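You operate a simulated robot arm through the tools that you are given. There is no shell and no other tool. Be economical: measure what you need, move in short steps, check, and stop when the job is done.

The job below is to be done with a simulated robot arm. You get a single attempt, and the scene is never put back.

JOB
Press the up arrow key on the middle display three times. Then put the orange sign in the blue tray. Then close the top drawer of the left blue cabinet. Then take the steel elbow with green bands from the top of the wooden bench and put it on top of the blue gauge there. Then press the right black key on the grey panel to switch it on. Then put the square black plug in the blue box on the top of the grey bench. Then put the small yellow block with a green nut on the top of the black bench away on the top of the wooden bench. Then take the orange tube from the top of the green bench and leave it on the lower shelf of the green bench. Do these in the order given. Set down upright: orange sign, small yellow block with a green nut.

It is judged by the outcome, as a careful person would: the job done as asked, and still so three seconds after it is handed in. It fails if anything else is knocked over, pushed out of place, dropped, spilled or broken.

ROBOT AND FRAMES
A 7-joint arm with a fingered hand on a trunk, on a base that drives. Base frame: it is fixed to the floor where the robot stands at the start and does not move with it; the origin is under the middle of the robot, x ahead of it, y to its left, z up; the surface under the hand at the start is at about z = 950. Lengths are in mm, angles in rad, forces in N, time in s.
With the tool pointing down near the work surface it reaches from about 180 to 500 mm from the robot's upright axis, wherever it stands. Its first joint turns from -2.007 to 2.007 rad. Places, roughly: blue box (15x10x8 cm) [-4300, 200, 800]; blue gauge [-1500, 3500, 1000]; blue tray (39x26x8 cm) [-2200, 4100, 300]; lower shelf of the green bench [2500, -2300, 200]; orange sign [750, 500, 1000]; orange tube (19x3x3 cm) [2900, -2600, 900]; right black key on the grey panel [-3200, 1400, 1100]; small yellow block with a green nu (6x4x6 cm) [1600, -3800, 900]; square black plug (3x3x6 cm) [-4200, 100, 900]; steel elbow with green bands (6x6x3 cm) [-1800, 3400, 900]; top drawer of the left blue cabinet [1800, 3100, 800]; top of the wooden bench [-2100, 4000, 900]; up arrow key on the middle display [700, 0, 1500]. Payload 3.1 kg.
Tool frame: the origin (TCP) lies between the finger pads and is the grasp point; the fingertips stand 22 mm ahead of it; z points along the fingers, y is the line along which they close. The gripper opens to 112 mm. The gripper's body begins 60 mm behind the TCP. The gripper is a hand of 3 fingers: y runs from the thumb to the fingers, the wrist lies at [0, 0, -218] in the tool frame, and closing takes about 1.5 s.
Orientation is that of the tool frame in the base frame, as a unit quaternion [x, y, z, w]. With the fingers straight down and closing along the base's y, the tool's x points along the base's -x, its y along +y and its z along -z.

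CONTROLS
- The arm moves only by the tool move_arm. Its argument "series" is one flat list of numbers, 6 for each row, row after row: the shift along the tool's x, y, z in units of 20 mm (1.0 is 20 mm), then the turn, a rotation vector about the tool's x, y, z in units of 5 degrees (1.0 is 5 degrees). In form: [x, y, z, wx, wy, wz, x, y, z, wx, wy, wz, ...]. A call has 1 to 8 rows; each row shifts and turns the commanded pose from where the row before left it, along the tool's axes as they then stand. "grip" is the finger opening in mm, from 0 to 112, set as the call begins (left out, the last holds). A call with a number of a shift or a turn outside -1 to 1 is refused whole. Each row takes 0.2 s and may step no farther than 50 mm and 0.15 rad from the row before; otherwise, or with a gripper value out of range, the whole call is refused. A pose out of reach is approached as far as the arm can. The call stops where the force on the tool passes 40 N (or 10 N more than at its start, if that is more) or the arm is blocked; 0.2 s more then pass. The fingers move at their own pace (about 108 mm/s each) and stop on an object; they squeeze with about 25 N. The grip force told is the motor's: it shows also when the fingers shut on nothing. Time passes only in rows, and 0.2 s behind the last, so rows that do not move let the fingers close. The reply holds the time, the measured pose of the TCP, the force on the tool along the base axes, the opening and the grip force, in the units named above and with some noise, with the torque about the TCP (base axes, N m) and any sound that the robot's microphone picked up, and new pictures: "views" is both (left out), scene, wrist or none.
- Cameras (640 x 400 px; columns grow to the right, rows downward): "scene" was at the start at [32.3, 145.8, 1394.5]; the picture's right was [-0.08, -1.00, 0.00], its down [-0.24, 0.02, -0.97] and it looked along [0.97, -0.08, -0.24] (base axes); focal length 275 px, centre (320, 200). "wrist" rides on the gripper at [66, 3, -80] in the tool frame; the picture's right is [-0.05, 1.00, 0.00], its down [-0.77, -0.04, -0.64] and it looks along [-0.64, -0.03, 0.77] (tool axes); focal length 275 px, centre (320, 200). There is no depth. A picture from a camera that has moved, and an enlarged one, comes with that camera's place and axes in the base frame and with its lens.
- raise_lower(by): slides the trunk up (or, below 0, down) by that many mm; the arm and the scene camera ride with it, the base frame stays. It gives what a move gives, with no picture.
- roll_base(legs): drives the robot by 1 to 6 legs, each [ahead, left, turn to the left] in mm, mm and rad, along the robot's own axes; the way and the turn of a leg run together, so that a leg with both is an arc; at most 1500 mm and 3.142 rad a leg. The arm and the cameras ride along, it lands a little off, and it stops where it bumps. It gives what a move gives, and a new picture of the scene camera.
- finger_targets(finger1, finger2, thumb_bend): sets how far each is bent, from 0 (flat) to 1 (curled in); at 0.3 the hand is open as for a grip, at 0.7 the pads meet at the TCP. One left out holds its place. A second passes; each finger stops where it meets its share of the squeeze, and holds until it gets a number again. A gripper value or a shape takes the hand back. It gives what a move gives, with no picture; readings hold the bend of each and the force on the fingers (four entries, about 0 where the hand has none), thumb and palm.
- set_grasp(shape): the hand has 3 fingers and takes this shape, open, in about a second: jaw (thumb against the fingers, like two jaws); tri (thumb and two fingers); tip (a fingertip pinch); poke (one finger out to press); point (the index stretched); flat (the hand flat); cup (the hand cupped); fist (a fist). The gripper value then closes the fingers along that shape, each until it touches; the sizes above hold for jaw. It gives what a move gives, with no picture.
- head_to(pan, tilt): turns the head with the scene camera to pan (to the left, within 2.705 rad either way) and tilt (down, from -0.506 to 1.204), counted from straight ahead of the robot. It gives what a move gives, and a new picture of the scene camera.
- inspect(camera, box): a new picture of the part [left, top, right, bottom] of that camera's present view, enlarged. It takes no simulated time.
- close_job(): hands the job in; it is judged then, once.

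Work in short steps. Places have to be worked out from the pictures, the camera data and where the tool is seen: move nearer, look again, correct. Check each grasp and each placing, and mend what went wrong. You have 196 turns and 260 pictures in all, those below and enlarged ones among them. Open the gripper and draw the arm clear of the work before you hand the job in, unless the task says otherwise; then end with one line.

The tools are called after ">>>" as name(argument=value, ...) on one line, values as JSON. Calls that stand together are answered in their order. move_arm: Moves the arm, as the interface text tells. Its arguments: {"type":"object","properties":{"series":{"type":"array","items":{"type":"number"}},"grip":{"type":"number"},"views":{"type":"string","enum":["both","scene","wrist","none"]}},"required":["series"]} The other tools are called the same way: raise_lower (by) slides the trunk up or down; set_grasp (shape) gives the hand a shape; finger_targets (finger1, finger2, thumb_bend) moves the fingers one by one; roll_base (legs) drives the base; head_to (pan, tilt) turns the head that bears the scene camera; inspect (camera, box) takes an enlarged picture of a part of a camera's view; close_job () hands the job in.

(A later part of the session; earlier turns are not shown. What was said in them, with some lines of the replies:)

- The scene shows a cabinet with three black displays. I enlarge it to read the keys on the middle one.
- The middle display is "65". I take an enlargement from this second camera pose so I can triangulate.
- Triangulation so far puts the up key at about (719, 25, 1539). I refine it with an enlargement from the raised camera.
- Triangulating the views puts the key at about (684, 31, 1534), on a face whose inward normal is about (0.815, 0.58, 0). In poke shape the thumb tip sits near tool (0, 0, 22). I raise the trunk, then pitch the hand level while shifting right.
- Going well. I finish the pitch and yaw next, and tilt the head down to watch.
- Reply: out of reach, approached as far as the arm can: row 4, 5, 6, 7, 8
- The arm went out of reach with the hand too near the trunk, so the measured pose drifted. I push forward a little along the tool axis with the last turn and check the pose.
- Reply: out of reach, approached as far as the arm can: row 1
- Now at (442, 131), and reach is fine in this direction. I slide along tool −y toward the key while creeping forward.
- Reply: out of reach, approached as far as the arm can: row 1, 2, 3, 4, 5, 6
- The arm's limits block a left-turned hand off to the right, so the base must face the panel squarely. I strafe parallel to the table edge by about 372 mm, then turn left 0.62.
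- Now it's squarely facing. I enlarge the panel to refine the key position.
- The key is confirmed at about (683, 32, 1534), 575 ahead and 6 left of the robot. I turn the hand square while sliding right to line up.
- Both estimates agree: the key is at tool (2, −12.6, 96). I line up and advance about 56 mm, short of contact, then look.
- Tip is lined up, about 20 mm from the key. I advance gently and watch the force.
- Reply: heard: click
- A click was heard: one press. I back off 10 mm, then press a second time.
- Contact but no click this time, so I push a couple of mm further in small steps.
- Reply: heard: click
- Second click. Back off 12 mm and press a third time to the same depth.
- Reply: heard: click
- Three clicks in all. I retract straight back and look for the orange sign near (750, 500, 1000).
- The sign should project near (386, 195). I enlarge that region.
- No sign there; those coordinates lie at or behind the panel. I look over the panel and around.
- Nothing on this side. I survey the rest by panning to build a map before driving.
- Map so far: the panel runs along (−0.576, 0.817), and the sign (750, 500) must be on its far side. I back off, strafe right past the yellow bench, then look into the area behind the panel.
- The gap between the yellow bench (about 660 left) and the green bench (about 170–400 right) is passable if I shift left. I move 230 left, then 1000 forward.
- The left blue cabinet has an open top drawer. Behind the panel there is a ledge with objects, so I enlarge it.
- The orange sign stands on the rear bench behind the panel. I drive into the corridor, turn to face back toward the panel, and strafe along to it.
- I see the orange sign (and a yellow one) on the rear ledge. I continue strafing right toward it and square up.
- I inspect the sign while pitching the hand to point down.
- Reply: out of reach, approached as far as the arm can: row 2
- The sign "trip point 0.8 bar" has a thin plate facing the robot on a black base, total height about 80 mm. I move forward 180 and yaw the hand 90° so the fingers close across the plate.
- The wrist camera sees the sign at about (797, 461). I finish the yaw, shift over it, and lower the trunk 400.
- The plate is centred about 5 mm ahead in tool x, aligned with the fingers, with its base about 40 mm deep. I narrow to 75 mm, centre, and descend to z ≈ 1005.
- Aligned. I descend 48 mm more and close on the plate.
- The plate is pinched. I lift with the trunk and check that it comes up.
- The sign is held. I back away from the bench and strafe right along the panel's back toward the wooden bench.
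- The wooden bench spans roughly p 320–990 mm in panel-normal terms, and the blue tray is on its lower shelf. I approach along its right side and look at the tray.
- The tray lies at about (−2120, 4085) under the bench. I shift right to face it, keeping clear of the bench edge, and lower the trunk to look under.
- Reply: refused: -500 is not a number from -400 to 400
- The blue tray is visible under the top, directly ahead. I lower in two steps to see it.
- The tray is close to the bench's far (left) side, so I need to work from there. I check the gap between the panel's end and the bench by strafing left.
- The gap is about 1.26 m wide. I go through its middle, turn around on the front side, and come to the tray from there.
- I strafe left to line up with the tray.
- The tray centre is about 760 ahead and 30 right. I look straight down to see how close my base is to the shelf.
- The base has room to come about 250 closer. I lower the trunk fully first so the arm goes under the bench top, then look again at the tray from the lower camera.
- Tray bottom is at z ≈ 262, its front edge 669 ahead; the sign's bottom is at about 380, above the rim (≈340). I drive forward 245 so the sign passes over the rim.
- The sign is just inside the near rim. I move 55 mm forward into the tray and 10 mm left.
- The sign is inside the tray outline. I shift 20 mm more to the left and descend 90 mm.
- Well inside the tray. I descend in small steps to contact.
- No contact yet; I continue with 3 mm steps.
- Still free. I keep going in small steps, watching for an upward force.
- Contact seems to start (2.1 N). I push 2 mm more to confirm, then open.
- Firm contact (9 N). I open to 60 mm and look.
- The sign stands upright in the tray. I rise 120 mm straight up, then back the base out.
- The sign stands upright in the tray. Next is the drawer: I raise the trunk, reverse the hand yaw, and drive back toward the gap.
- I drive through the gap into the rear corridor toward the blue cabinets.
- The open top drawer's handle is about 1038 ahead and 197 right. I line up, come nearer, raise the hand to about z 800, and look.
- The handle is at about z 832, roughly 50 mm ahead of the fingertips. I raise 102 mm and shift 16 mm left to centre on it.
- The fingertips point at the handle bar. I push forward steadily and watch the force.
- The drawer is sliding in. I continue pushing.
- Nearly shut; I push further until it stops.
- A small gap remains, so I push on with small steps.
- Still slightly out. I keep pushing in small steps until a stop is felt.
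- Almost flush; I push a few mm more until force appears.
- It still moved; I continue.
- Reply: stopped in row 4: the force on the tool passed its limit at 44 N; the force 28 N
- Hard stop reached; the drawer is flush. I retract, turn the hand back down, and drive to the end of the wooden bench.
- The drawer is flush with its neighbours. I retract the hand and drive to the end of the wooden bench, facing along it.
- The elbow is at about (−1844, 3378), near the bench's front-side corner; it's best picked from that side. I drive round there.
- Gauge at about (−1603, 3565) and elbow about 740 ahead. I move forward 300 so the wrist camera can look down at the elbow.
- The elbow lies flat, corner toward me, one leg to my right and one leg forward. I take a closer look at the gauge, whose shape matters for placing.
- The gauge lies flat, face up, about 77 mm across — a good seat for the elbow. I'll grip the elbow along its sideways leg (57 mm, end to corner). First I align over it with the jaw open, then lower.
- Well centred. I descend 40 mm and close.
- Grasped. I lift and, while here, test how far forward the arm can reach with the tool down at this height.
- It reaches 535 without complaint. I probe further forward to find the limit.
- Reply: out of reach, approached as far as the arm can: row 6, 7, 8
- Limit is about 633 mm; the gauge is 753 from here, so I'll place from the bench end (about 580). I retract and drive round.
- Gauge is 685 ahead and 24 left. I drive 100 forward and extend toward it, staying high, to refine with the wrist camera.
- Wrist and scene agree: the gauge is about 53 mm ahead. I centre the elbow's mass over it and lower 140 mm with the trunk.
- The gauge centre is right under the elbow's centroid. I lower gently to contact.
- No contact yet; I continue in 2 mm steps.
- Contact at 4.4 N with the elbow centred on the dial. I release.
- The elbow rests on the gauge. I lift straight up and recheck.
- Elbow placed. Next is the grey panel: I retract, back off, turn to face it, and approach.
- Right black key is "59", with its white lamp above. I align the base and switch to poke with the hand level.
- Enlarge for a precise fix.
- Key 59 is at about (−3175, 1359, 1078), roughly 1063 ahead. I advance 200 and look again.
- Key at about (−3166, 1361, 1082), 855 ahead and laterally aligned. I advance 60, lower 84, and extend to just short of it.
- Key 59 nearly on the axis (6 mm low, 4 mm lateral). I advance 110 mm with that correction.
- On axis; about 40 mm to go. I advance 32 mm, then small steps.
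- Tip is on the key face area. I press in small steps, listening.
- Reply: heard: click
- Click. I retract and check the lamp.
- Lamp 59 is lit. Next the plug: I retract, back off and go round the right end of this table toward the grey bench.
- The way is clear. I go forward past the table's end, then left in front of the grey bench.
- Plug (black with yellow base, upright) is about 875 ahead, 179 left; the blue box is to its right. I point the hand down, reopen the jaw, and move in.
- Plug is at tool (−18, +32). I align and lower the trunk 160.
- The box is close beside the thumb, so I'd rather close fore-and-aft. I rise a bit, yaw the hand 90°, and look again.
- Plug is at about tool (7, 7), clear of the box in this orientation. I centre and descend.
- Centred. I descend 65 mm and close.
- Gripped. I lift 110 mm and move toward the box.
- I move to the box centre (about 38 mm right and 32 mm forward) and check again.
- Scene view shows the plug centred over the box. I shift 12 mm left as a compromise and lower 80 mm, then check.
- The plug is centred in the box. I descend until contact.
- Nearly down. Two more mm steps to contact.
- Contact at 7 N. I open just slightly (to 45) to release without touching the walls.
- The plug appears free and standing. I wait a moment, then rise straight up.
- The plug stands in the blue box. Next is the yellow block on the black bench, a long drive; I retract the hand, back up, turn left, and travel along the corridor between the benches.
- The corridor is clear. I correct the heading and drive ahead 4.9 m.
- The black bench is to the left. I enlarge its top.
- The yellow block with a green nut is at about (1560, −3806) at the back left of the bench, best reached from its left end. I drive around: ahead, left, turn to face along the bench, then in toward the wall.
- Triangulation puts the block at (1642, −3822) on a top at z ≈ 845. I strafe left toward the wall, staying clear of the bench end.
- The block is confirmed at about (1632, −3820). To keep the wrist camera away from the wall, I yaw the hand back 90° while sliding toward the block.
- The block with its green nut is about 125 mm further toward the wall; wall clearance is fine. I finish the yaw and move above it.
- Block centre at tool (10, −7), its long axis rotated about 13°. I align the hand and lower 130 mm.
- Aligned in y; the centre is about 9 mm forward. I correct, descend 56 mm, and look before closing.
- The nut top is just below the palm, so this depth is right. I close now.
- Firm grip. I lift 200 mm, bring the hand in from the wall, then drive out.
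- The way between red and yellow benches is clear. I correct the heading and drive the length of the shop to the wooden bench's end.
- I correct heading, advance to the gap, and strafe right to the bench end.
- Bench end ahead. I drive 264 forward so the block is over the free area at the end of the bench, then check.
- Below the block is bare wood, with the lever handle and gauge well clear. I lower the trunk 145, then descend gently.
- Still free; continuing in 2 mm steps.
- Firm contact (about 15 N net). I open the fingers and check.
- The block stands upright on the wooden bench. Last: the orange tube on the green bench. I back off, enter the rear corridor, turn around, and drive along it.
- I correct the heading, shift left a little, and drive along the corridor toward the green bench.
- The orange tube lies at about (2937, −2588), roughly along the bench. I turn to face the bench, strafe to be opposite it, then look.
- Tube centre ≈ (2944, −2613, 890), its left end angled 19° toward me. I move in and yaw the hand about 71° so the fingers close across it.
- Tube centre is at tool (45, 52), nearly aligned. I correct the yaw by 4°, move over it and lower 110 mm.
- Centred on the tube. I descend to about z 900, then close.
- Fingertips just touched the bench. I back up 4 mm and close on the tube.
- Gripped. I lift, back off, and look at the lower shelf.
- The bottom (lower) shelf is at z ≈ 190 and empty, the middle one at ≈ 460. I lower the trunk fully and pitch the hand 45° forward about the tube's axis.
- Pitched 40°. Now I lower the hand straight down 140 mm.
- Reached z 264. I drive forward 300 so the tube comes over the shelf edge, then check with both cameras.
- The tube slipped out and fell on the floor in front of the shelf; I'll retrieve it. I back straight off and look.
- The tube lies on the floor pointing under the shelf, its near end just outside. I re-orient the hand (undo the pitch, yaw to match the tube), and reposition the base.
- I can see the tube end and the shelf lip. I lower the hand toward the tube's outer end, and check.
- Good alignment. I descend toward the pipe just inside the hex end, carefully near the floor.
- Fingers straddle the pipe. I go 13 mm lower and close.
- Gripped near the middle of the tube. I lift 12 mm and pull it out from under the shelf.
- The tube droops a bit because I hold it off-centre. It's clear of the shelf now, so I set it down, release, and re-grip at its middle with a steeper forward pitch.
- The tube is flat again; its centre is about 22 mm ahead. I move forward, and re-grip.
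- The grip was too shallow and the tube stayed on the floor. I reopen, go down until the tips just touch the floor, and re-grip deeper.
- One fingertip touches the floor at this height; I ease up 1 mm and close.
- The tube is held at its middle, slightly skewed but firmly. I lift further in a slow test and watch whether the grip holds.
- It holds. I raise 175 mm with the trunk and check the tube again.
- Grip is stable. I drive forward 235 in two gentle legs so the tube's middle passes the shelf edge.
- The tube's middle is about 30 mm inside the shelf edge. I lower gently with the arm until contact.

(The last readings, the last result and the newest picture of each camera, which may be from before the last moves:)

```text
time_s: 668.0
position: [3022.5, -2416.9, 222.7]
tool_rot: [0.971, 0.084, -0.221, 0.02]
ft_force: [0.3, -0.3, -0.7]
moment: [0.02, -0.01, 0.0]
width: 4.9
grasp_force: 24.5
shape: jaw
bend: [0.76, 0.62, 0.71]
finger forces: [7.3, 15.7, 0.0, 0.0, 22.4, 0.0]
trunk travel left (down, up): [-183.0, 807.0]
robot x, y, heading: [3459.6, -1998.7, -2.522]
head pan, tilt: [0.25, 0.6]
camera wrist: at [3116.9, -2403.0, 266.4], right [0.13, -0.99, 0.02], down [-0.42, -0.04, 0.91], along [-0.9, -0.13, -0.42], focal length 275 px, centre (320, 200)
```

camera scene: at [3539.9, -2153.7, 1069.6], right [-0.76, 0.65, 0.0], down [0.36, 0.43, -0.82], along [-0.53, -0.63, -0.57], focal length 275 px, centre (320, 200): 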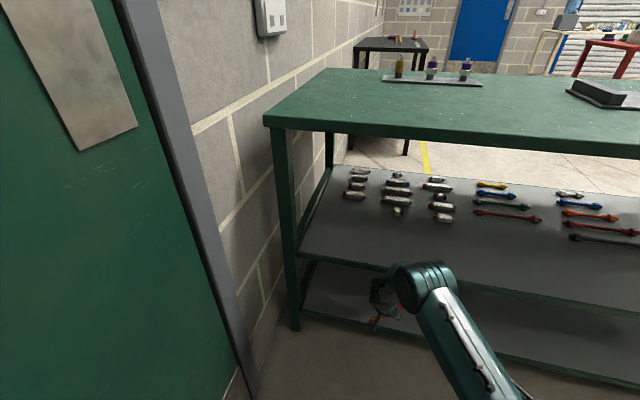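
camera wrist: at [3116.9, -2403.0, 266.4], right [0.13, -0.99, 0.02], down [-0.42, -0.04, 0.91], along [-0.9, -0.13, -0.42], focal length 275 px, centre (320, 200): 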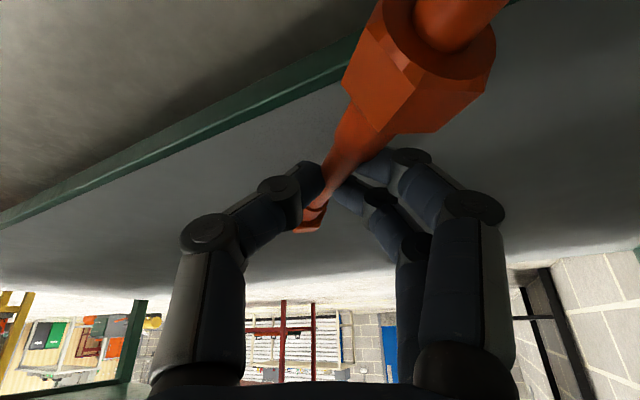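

The tube's middle is only about 20 mm inside. I check the clearance of my wrist to the middle shelf before going deeper.

>>> inspect(camera="scene", box=[330, 230, 480, 350])

```text
3.33 times, centred on (405, 290) of scene
camera zoom: at [3539.8, -2153.7, 1069.6], right [-0.76, 0.65, 0.0], down [0.36, 0.43, -0.82], along [-0.53, -0.63, -0.57], focal length 917 px, centre (37, -100)
```

zoom: 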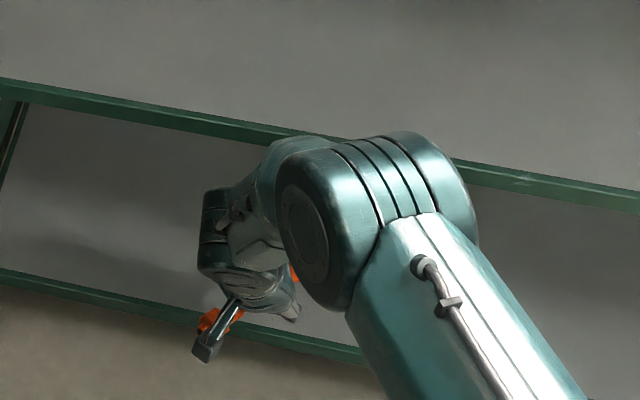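

I extend the arm alone about 36 mm further in (the elbow stays back), watching the force.

>>> move_arm(series=[-0.54, 0, 0.25, 0, 0, 0, -0.54, 0, 0.25, 0, 0, 0, -0.54, 0, 0.25, 0, 0, 0, 0, 0, 0, 0, 0, 0], views="wrist")

>>> inspect(camera="scene", box=[330, 230, 480, 350])

```text
time_s: 669.0
position: [2988.6, -2422.7, 223.0]
tool_rot: [0.972, 0.083, -0.221, 0.019]
ft_force: [0.0, 0.2, -1.6]
moment: [-0.04, -0.01, 0.02]
width: 4.9
grasp_force: 24.6
shape: jaw
bend: [0.76, 0.62, 0.71]
finger forces: [7.3, 15.7, 0.1, 0.0, 22.3, 0.1]
trunk travel left (down, up): [-183.0, 807.0]
robot x, y, heading: [3458.0, -1998.0, -2.521]
head pan, tilt: [0.25, 0.6]
camera wrist: at [3081.6, -2409.0, 267.3], right [0.13, -0.99, 0.02], down [-0.42, -0.04, 0.91], along [-0.9, -0.13, -0.42], focal length 275 px, centre (320, 200)
```

wrist: 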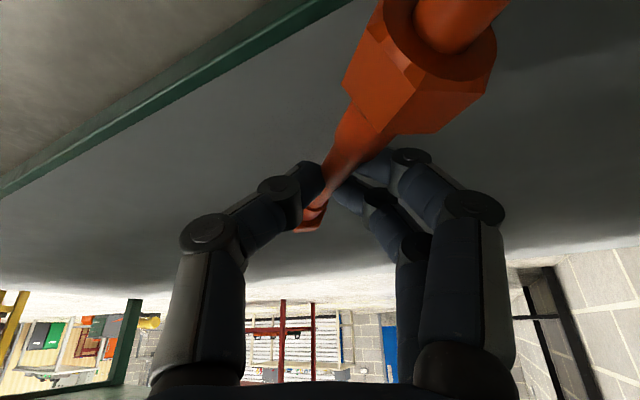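

```text
3.33 times, centred on (405, 290) of scene
camera zoom: at [3539.8, -2153.7, 1069.6], right [-0.76, 0.65, 0.0], down [0.36, 0.43, -0.82], along [-0.53, -0.63, -0.57], focal length 917 px, centre (37, -100)
```

zoom: 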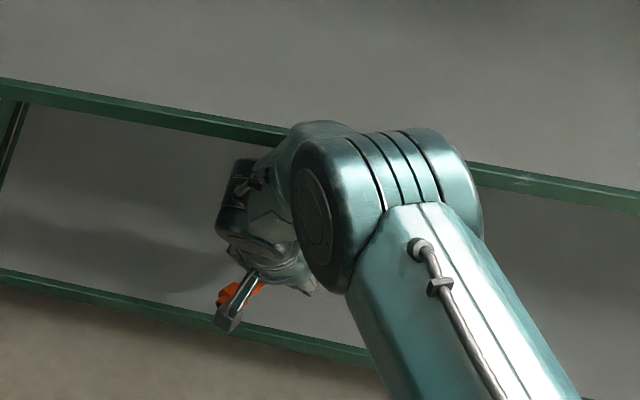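

No contact. I go 24 mm more and then lower.

>>> move_arm(series=[-0.54, 0, 0.25, 0, 0, 0, -0.54, 0, 0.25, 0, 0, 0, 0, 0, 0, 0, 0, 0], views="none")

>>> move_arm(series=[0.084, 0, 0.18, 0, 0, 0, 0.084, 0, 0.18, 0, 0, 0, 0, 0, 0, 0, 0, 0], views="none")

```text
time_s: 669.8
position: [2964.5, -2428.6, 223.9]
tool_rot: [0.972, 0.084, -0.22, 0.02]
ft_force: [0.1, 0.4, -1.1]
moment: [0.0, -0.01, 0.0]
width: 4.8
grasp_force: 24.8
shape: jaw
bend: [0.76, 0.62, 0.71]
finger forces: [7.1, 15.6, 0.0, 0.0, 22.3, 0.0]
trunk travel left (down, up): [-183.0, 807.0]
robot x, y, heading: [3457.3, -1997.2, -2.524]
head pan, tilt: [0.25, 0.6]
```

```text
time_s: 670.6
position: [2965.1, -2428.4, 216.4]
tool_rot: [0.972, 0.085, -0.22, 0.02]
ft_force: [-0.3, 0.1, -1.1]
moment: [0.01, 0.0, 0.0]
width: 4.6
grasp_force: 24.6
shape: jaw
bend: [0.76, 0.62, 0.71]
finger forces: [7.1, 15.6, 0.0, 0.1, 22.4, 0.0]
trunk travel left (down, up): [-183.0, 807.0]
robot x, y, heading: [3462.7, -1995.9, -2.526]
head pan, tilt: [0.25, 0.6]
```

The middle is now about 75 mm inside. Continue lowering in small steps until contact.

>>> move_arm(series=[0.063, 0, 0.136, 0, 0, 0, 0.063, 0, 0.136, 0, 0, 0, 0, 0, 0, 0, 0, 0], views="none")

>>> move_arm(series=[0.063, 0, 0.136, 0, 0, 0, 0.063, 0, 0.136, 0, 0, 0, 0, 0, 0, 0, 0, 0], views="wrist")

```text
time_s: 671.4
position: [2966.5, -2426.7, 209.7]
tool_rot: [0.971, 0.084, -0.221, 0.02]
ft_force: [-0.5, -0.2, -1.2]
moment: [-0.01, 0.0, 0.01]
width: 4.7
grasp_force: 24.6
shape: jaw
bend: [0.76, 0.62, 0.71]
finger forces: [7.2, 15.5, 0.0, 0.0, 22.2, 0.0]
trunk travel left (down, up): [-183.0, 807.0]
robot x, y, heading: [3460.2, -1996.1, -2.524]
head pan, tilt: [0.25, 0.6]
```

```text
time_s: 672.2
position: [2964.3, -2428.0, 204.9]
tool_rot: [0.972, 0.085, -0.219, 0.02]
ft_force: [0.4, 0.8, -0.5]
moment: [0.01, 0.0, 0.02]
width: 4.8
grasp_force: 25.2
shape: jaw
bend: [0.76, 0.62, 0.71]
finger forces: [7.2, 15.5, 0.0, 0.0, 22.3, 0.1]
trunk travel left (down, up): [-183.0, 807.0]
robot x, y, heading: [3460.4, -1996.3, -2.523]
head pan, tilt: [0.25, 0.6]
camera wrist: at [3058.4, -2413.7, 247.4], right [0.13, -0.99, 0.02], down [-0.42, -0.04, 0.91], along [-0.9, -0.13, -0.42], focal length 275 px, centre (320, 200)
```

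wrist: 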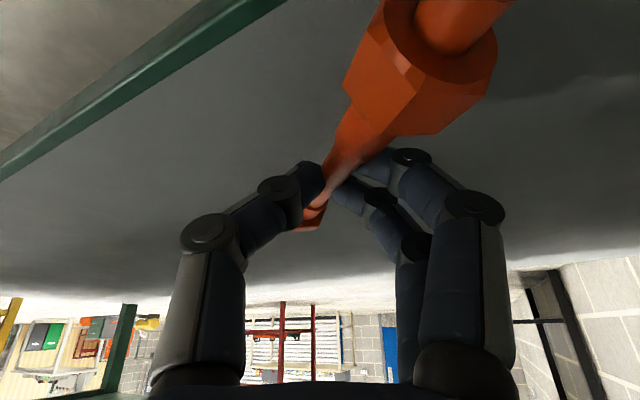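

Still free; continuing.

>>> move_arm(series=[0.084, 0, 0.18, 0, 0, 0, 0.084, 0, 0.18, 0, 0, 0, 0, 0, 0, 0, 0, 0], views="none")

>>> move_arm(series=[0.063, 0, 0.136, 0, 0, 0, 0.063, 0, 0.136, 0, 0, 0, 0, 0, 0, 0, 0, 0], views="none")

```text
time_s: 673.0
position: [2965.7, -2427.6, 194.6]
tool_rot: [0.971, 0.084, -0.221, 0.02]
ft_force: [-0.8, -0.2, -1.1]
moment: [0.04, -0.01, 0.02]
width: 4.8
grasp_force: 25.0
shape: jaw
bend: [0.76, 0.62, 0.71]
finger forces: [7.2, 15.5, 0.0, 0.0, 22.3, 0.0]
trunk travel left (down, up): [-183.0, 807.0]
robot x, y, heading: [3461.6, -1996.5, -2.523]
head pan, tilt: [0.25, 0.6]
```

```text
time_s: 673.8
position: [2965.3, -2427.2, 189.7]
tool_rot: [0.972, 0.084, -0.22, 0.02]
ft_force: [-0.7, -0.9, -0.9]
moment: [0.03, -0.02, 0.0]
width: 4.9
grasp_force: 24.5
shape: jaw
bend: [0.76, 0.62, 0.71]
finger forces: [7.2, 15.6, 0.0, 0.0, 22.3, 0.0]
trunk travel left (down, up): [-183.0, 807.0]
robot x, y, heading: [3460.6, -1996.5, -2.523]
head pan, tilt: [0.25, 0.6]
```

>>> move_arm(series=[0.084, 0, 0.18, 0, 0, 0, 0.063, 0, 0.136, 0, 0, 0, 0, 0, 0, 0, 0, 0], views="none")

>>> move_arm(series=[0.063, 0, 0.136, 0, 0, 0, 0.042, 0, 0.09, 0, 0, 0, 0, 0, 0, 0, 0, 0], views="wrist")

```text
time_s: 674.6
position: [2965.3, -2427.0, 182.6]
tool_rot: [0.971, 0.084, -0.221, 0.019]
ft_force: [0.1, 0.6, 1.4]
moment: [0.01, 0.03, -0.01]
width: 4.7
grasp_force: 25.4
shape: jaw
bend: [0.75, 0.62, 0.71]
finger forces: [7.0, 18.4, 0.1, 0.0, 22.9, 0.1]
trunk travel left (down, up): [-183.0, 807.0]
robot x, y, heading: [3462.6, -1994.9, -2.518]
head pan, tilt: [0.25, 0.6]
```

```text
time_s: 675.4
position: [2963.8, -2428.2, 176.5]
tool_rot: [0.971, 0.084, -0.221, 0.019]
ft_force: [0.7, -0.1, 0.1]
moment: [0.02, 0.11, -0.03]
width: 4.8
grasp_force: 25.2
shape: jaw
bend: [0.75, 0.62, 0.71]
finger forces: [6.6, 19.6, 0.0, 0.0, 23.5, 0.0]
trunk travel left (down, up): [-183.0, 807.0]
robot x, y, heading: [3456.6, -1994.0, -2.514]
head pan, tilt: [0.25, 0.6]
camera wrist: at [3058.7, -2413.5, 221.3], right [0.13, -0.99, 0.02], down [-0.42, -0.04, 0.91], along [-0.9, -0.13, -0.42], focal length 275 px, centre (320, 200)
```

wrist: 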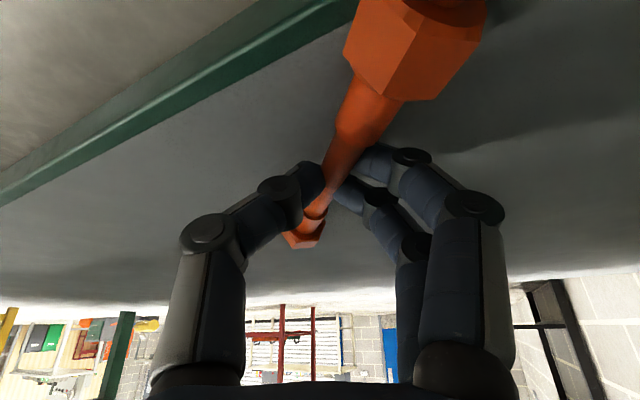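

The nose has touched and the tube is levelling. A little lower.

>>> move_arm(series=[0.042, 0, 0.09, 0, 0, 0, 0, 0, 0, 0, 0, 0], views="none")

>>> move_arm(series=[0.042, 0, 0.09, 0, 0, 0, 0, 0, 0, 0, 0, 0], views="wrist")

```text
time_s: 676.0
position: [2965.2, -2427.7, 177.3]
tool_rot: [0.971, 0.084, -0.221, 0.02]
ft_force: [2.6, 2.1, 9.3]
moment: [-0.06, 0.18, -0.02]
width: 4.9
grasp_force: 25.1
shape: jaw
bend: [0.75, 0.62, 0.71]
finger forces: [6.3, 21.4, 0.0, 0.1, 27.5, 0.0]
trunk travel left (down, up): [-183.0, 807.0]
robot x, y, heading: [3461.9, -1996.5, -2.519]
head pan, tilt: [0.25, 0.6]
```

```text
time_s: 676.6
position: [2965.2, -2427.6, 174.9]
tool_rot: [0.971, 0.084, -0.223, 0.021]
ft_force: [3.4, 4.5, 18.0]
moment: [-0.07, 0.18, 0.02]
width: 4.7
grasp_force: 25.3
shape: jaw
bend: [0.75, 0.62, 0.71]
finger forces: [6.2, 22.8, 0.1, 0.1, 33.2, 0.0]
trunk travel left (down, up): [-183.0, 807.0]
robot x, y, heading: [3459.3, -1993.1, -2.526]
head pan, tilt: [0.25, 0.6]
camera wrist: at [3058.2, -2413.7, 219.1], right [0.13, -0.99, 0.02], down [-0.42, -0.03, 0.91], along [-0.9, -0.13, -0.42], focal length 275 px, centre (320, 200)
```

wrist: 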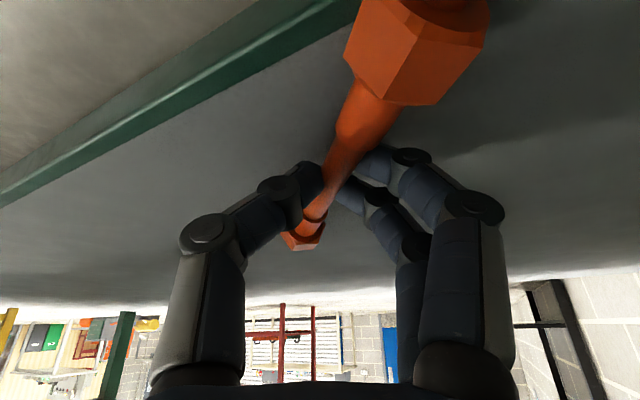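

Firmly down (18 N). I relieve the pressure and open.

>>> move_arm(series=[-0.04, 0, -0.09, 0, 0, 0, 0, 0, 0, 0, 0, 0], views="none")

>>> move_arm(series=[0, 0, 0, 0, 0, 0, 0, 0, 0, 0, 0, 0, 0, 0, 0, 0, 0, 0, 0, 0, 0, 0, 0, 0], grip=60, views="wrist")

```text
time_s: 677.2
position: [2964.1, -2428.3, 177.3]
tool_rot: [0.971, 0.084, -0.221, 0.022]
ft_force: [3.2, 2.2, 11.7]
moment: [-0.09, 0.17, -0.02]
width: 5.1
grasp_force: 25.2
shape: jaw
bend: [0.75, 0.62, 0.71]
finger forces: [7.1, 22.1, 0.0, 0.1, 30.2, 0.0]
trunk travel left (down, up): [-183.0, 807.0]
robot x, y, heading: [3461.4, -1997.3, -2.521]
head pan, tilt: [0.25, 0.6]
```

```text
time_s: 678.2
position: [2964.0, -2427.9, 175.4]
tool_rot: [0.972, 0.083, -0.221, 0.019]
ft_force: [0.3, 1.1, 3.7]
moment: [-0.08, -0.03, 0.0]
width: 57.7
grasp_force: 0.0
shape: jaw
bend: [0.74, 0.72, 0.7]
finger forces: [3.6, 0.1, 0.0, 0.0, 0.0, 0.0]
trunk travel left (down, up): [-183.0, 807.0]
robot x, y, heading: [3457.9, -1995.3, -2.524]
head pan, tilt: [0.25, 0.6]
camera wrist: at [3058.1, -2413.7, 219.1], right [0.13, -0.99, 0.02], down [-0.42, -0.04, 0.91], along [-0.9, -0.13, -0.42], focal length 275 px, centre (320, 200)
```

wrist: 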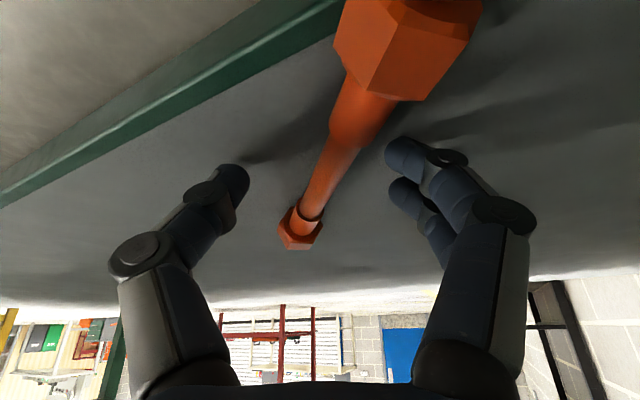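

The tube rests on the lower shelf. I raise 48 mm vertically, then withdraw backwards the way I came.

>>> move_arm(series=[-0.21, 0, -0.45, 0, 0, 0, -0.21, 0, -0.45, 0, 0, 0, -0.21, 0, -0.45, 0, 0, 0, -0.21, 0, -0.45, 0, 0, 0, -0.16, 0, -0.34, 0, 0, 0, 0, 0, 0, 0, 0, 0], views="wrist")

```text
time_s: 679.6
position: [2965.2, -2425.9, 222.6]
tool_rot: [0.972, 0.084, -0.221, 0.02]
ft_force: [-0.1, -1.0, 0.1]
moment: [0.01, -0.01, -0.01]
width: 59.4
grasp_force: 0.0
shape: jaw
bend: [0.72, 0.72, 0.7]
finger forces: [0.0, 0.0, 0.1, 0.0, 0.1, 0.1]
trunk travel left (down, up): [-183.0, 807.0]
robot x, y, heading: [3462.9, -1994.0, -2.521]
head pan, tilt: [0.25, 0.6]
camera wrist: at [3058.9, -2412.7, 266.6], right [0.13, -0.99, 0.02], down [-0.42, -0.04, 0.91], along [-0.9, -0.13, -0.42], focal length 275 px, centre (320, 200)
```

wrist: 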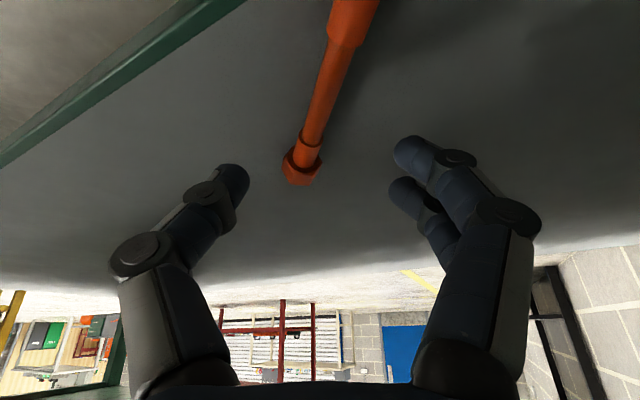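

Tube lies flat and clear of the fingers. I pull the arm back, then back the base away and look.

>>> move_arm(series=[0.85, 0, -0.53, 0, 0, 0, 0.85, 0, -0.53, 0, 0, 0, 0.85, 0, -0.53, 0, 0, 0, 0, 0, 0, 0, 0, 0], views="none")

>>> roll_base(legs=[[-250, 0, 0], [-250, 0, 0]])

>>> inspect(camera="scene", box=[260, 170, 560, 350])

>>> inspect(camera="wrist", box=[0, 0, 640, 400])

```text
time_s: 680.6
position: [3024.1, -2415.9, 229.8]
tool_rot: [0.971, 0.085, -0.221, 0.02]
ft_force: [0.8, 0.2, -0.5]
moment: [-0.02, 0.02, 0.0]
width: 59.4
grasp_force: 0.1
shape: jaw
bend: [0.72, 0.72, 0.7]
finger forces: [0.0, 0.1, 0.0, 0.1, 0.0, 0.1]
trunk travel left (down, up): [-183.0, 807.0]
robot x, y, heading: [3457.8, -1995.0, -2.518]
head pan, tilt: [0.25, 0.6]
```

```text
time_s: 683.9
position: [3433.3, -2122.9, 230.4]
tool_rot: [0.972, 0.083, -0.221, 0.019]
ft_force: [-0.1, -0.6, -0.3]
moment: [0.01, -0.01, 0.01]
width: 59.2
grasp_force: 0.0
shape: jaw
bend: [0.72, 0.72, 0.7]
finger forces: [0.0, 0.0, 0.1, 0.0, 0.1, 0.0]
trunk travel left (down, up): [-183.0, 807.0]
robot x, y, heading: [3867.0, -1706.0, -2.525]
head pan, tilt: [0.25, 0.6]
camera scene: at [3949.0, -1861.7, 1069.6], right [-0.76, 0.65, 0.0], down [0.37, 0.43, -0.82], along [-0.53, -0.63, -0.57], focal length 275 px, centre (320, 200)
```

scene: 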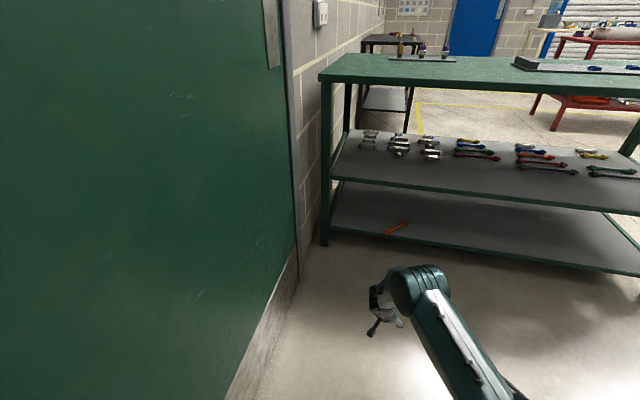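

```text
2.13 times, centred on (410, 260) of scene
camera zoom: at [3949.0, -1861.7, 1069.6], right [-0.76, 0.65, 0.0], down [0.37, 0.43, -0.82], along [-0.53, -0.63, -0.57], focal length 587 px, centre (128, 72)
```

zoom: 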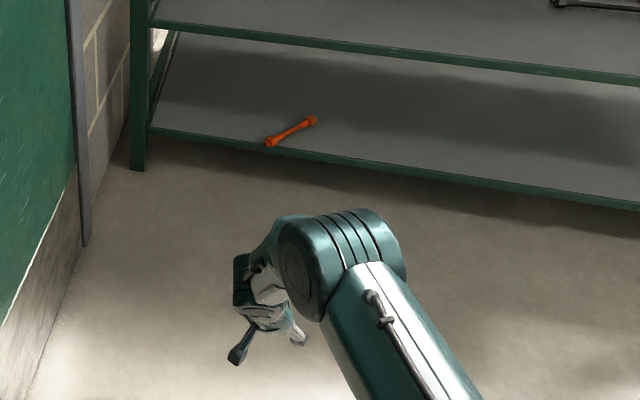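

```text
1.00 times, centred on (320, 200) of wrist (not enlarged: the box is as wide or as high as the picture)
camera zoom: at [3526.1, -2109.9, 273.2], right [0.13, -0.99, 0.02], down [-0.42, -0.04, 0.91], along [-0.9, -0.13, -0.42], focal length 275 px, centre (320, 200)
```

zoom: 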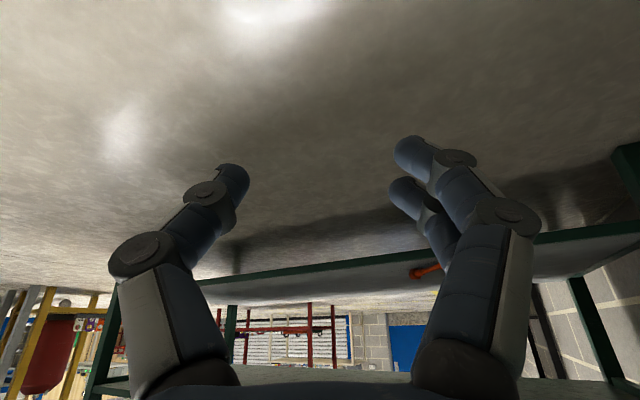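

All eight steps are done: the tube rests on the lower shelf with its middle well inside, the gripper is open, and the arm is clear. I hand the job in.

>>> close_job()

```text
The job is handed in.
```

I carried out all eight steps in order and handed the job in. One thing went wrong: the orange tube slipped from the gripper and fell on the floor. I picked it up and put it on the lower shelf of the green bench, where its near end lies right at the front edge but most of it is well inside.
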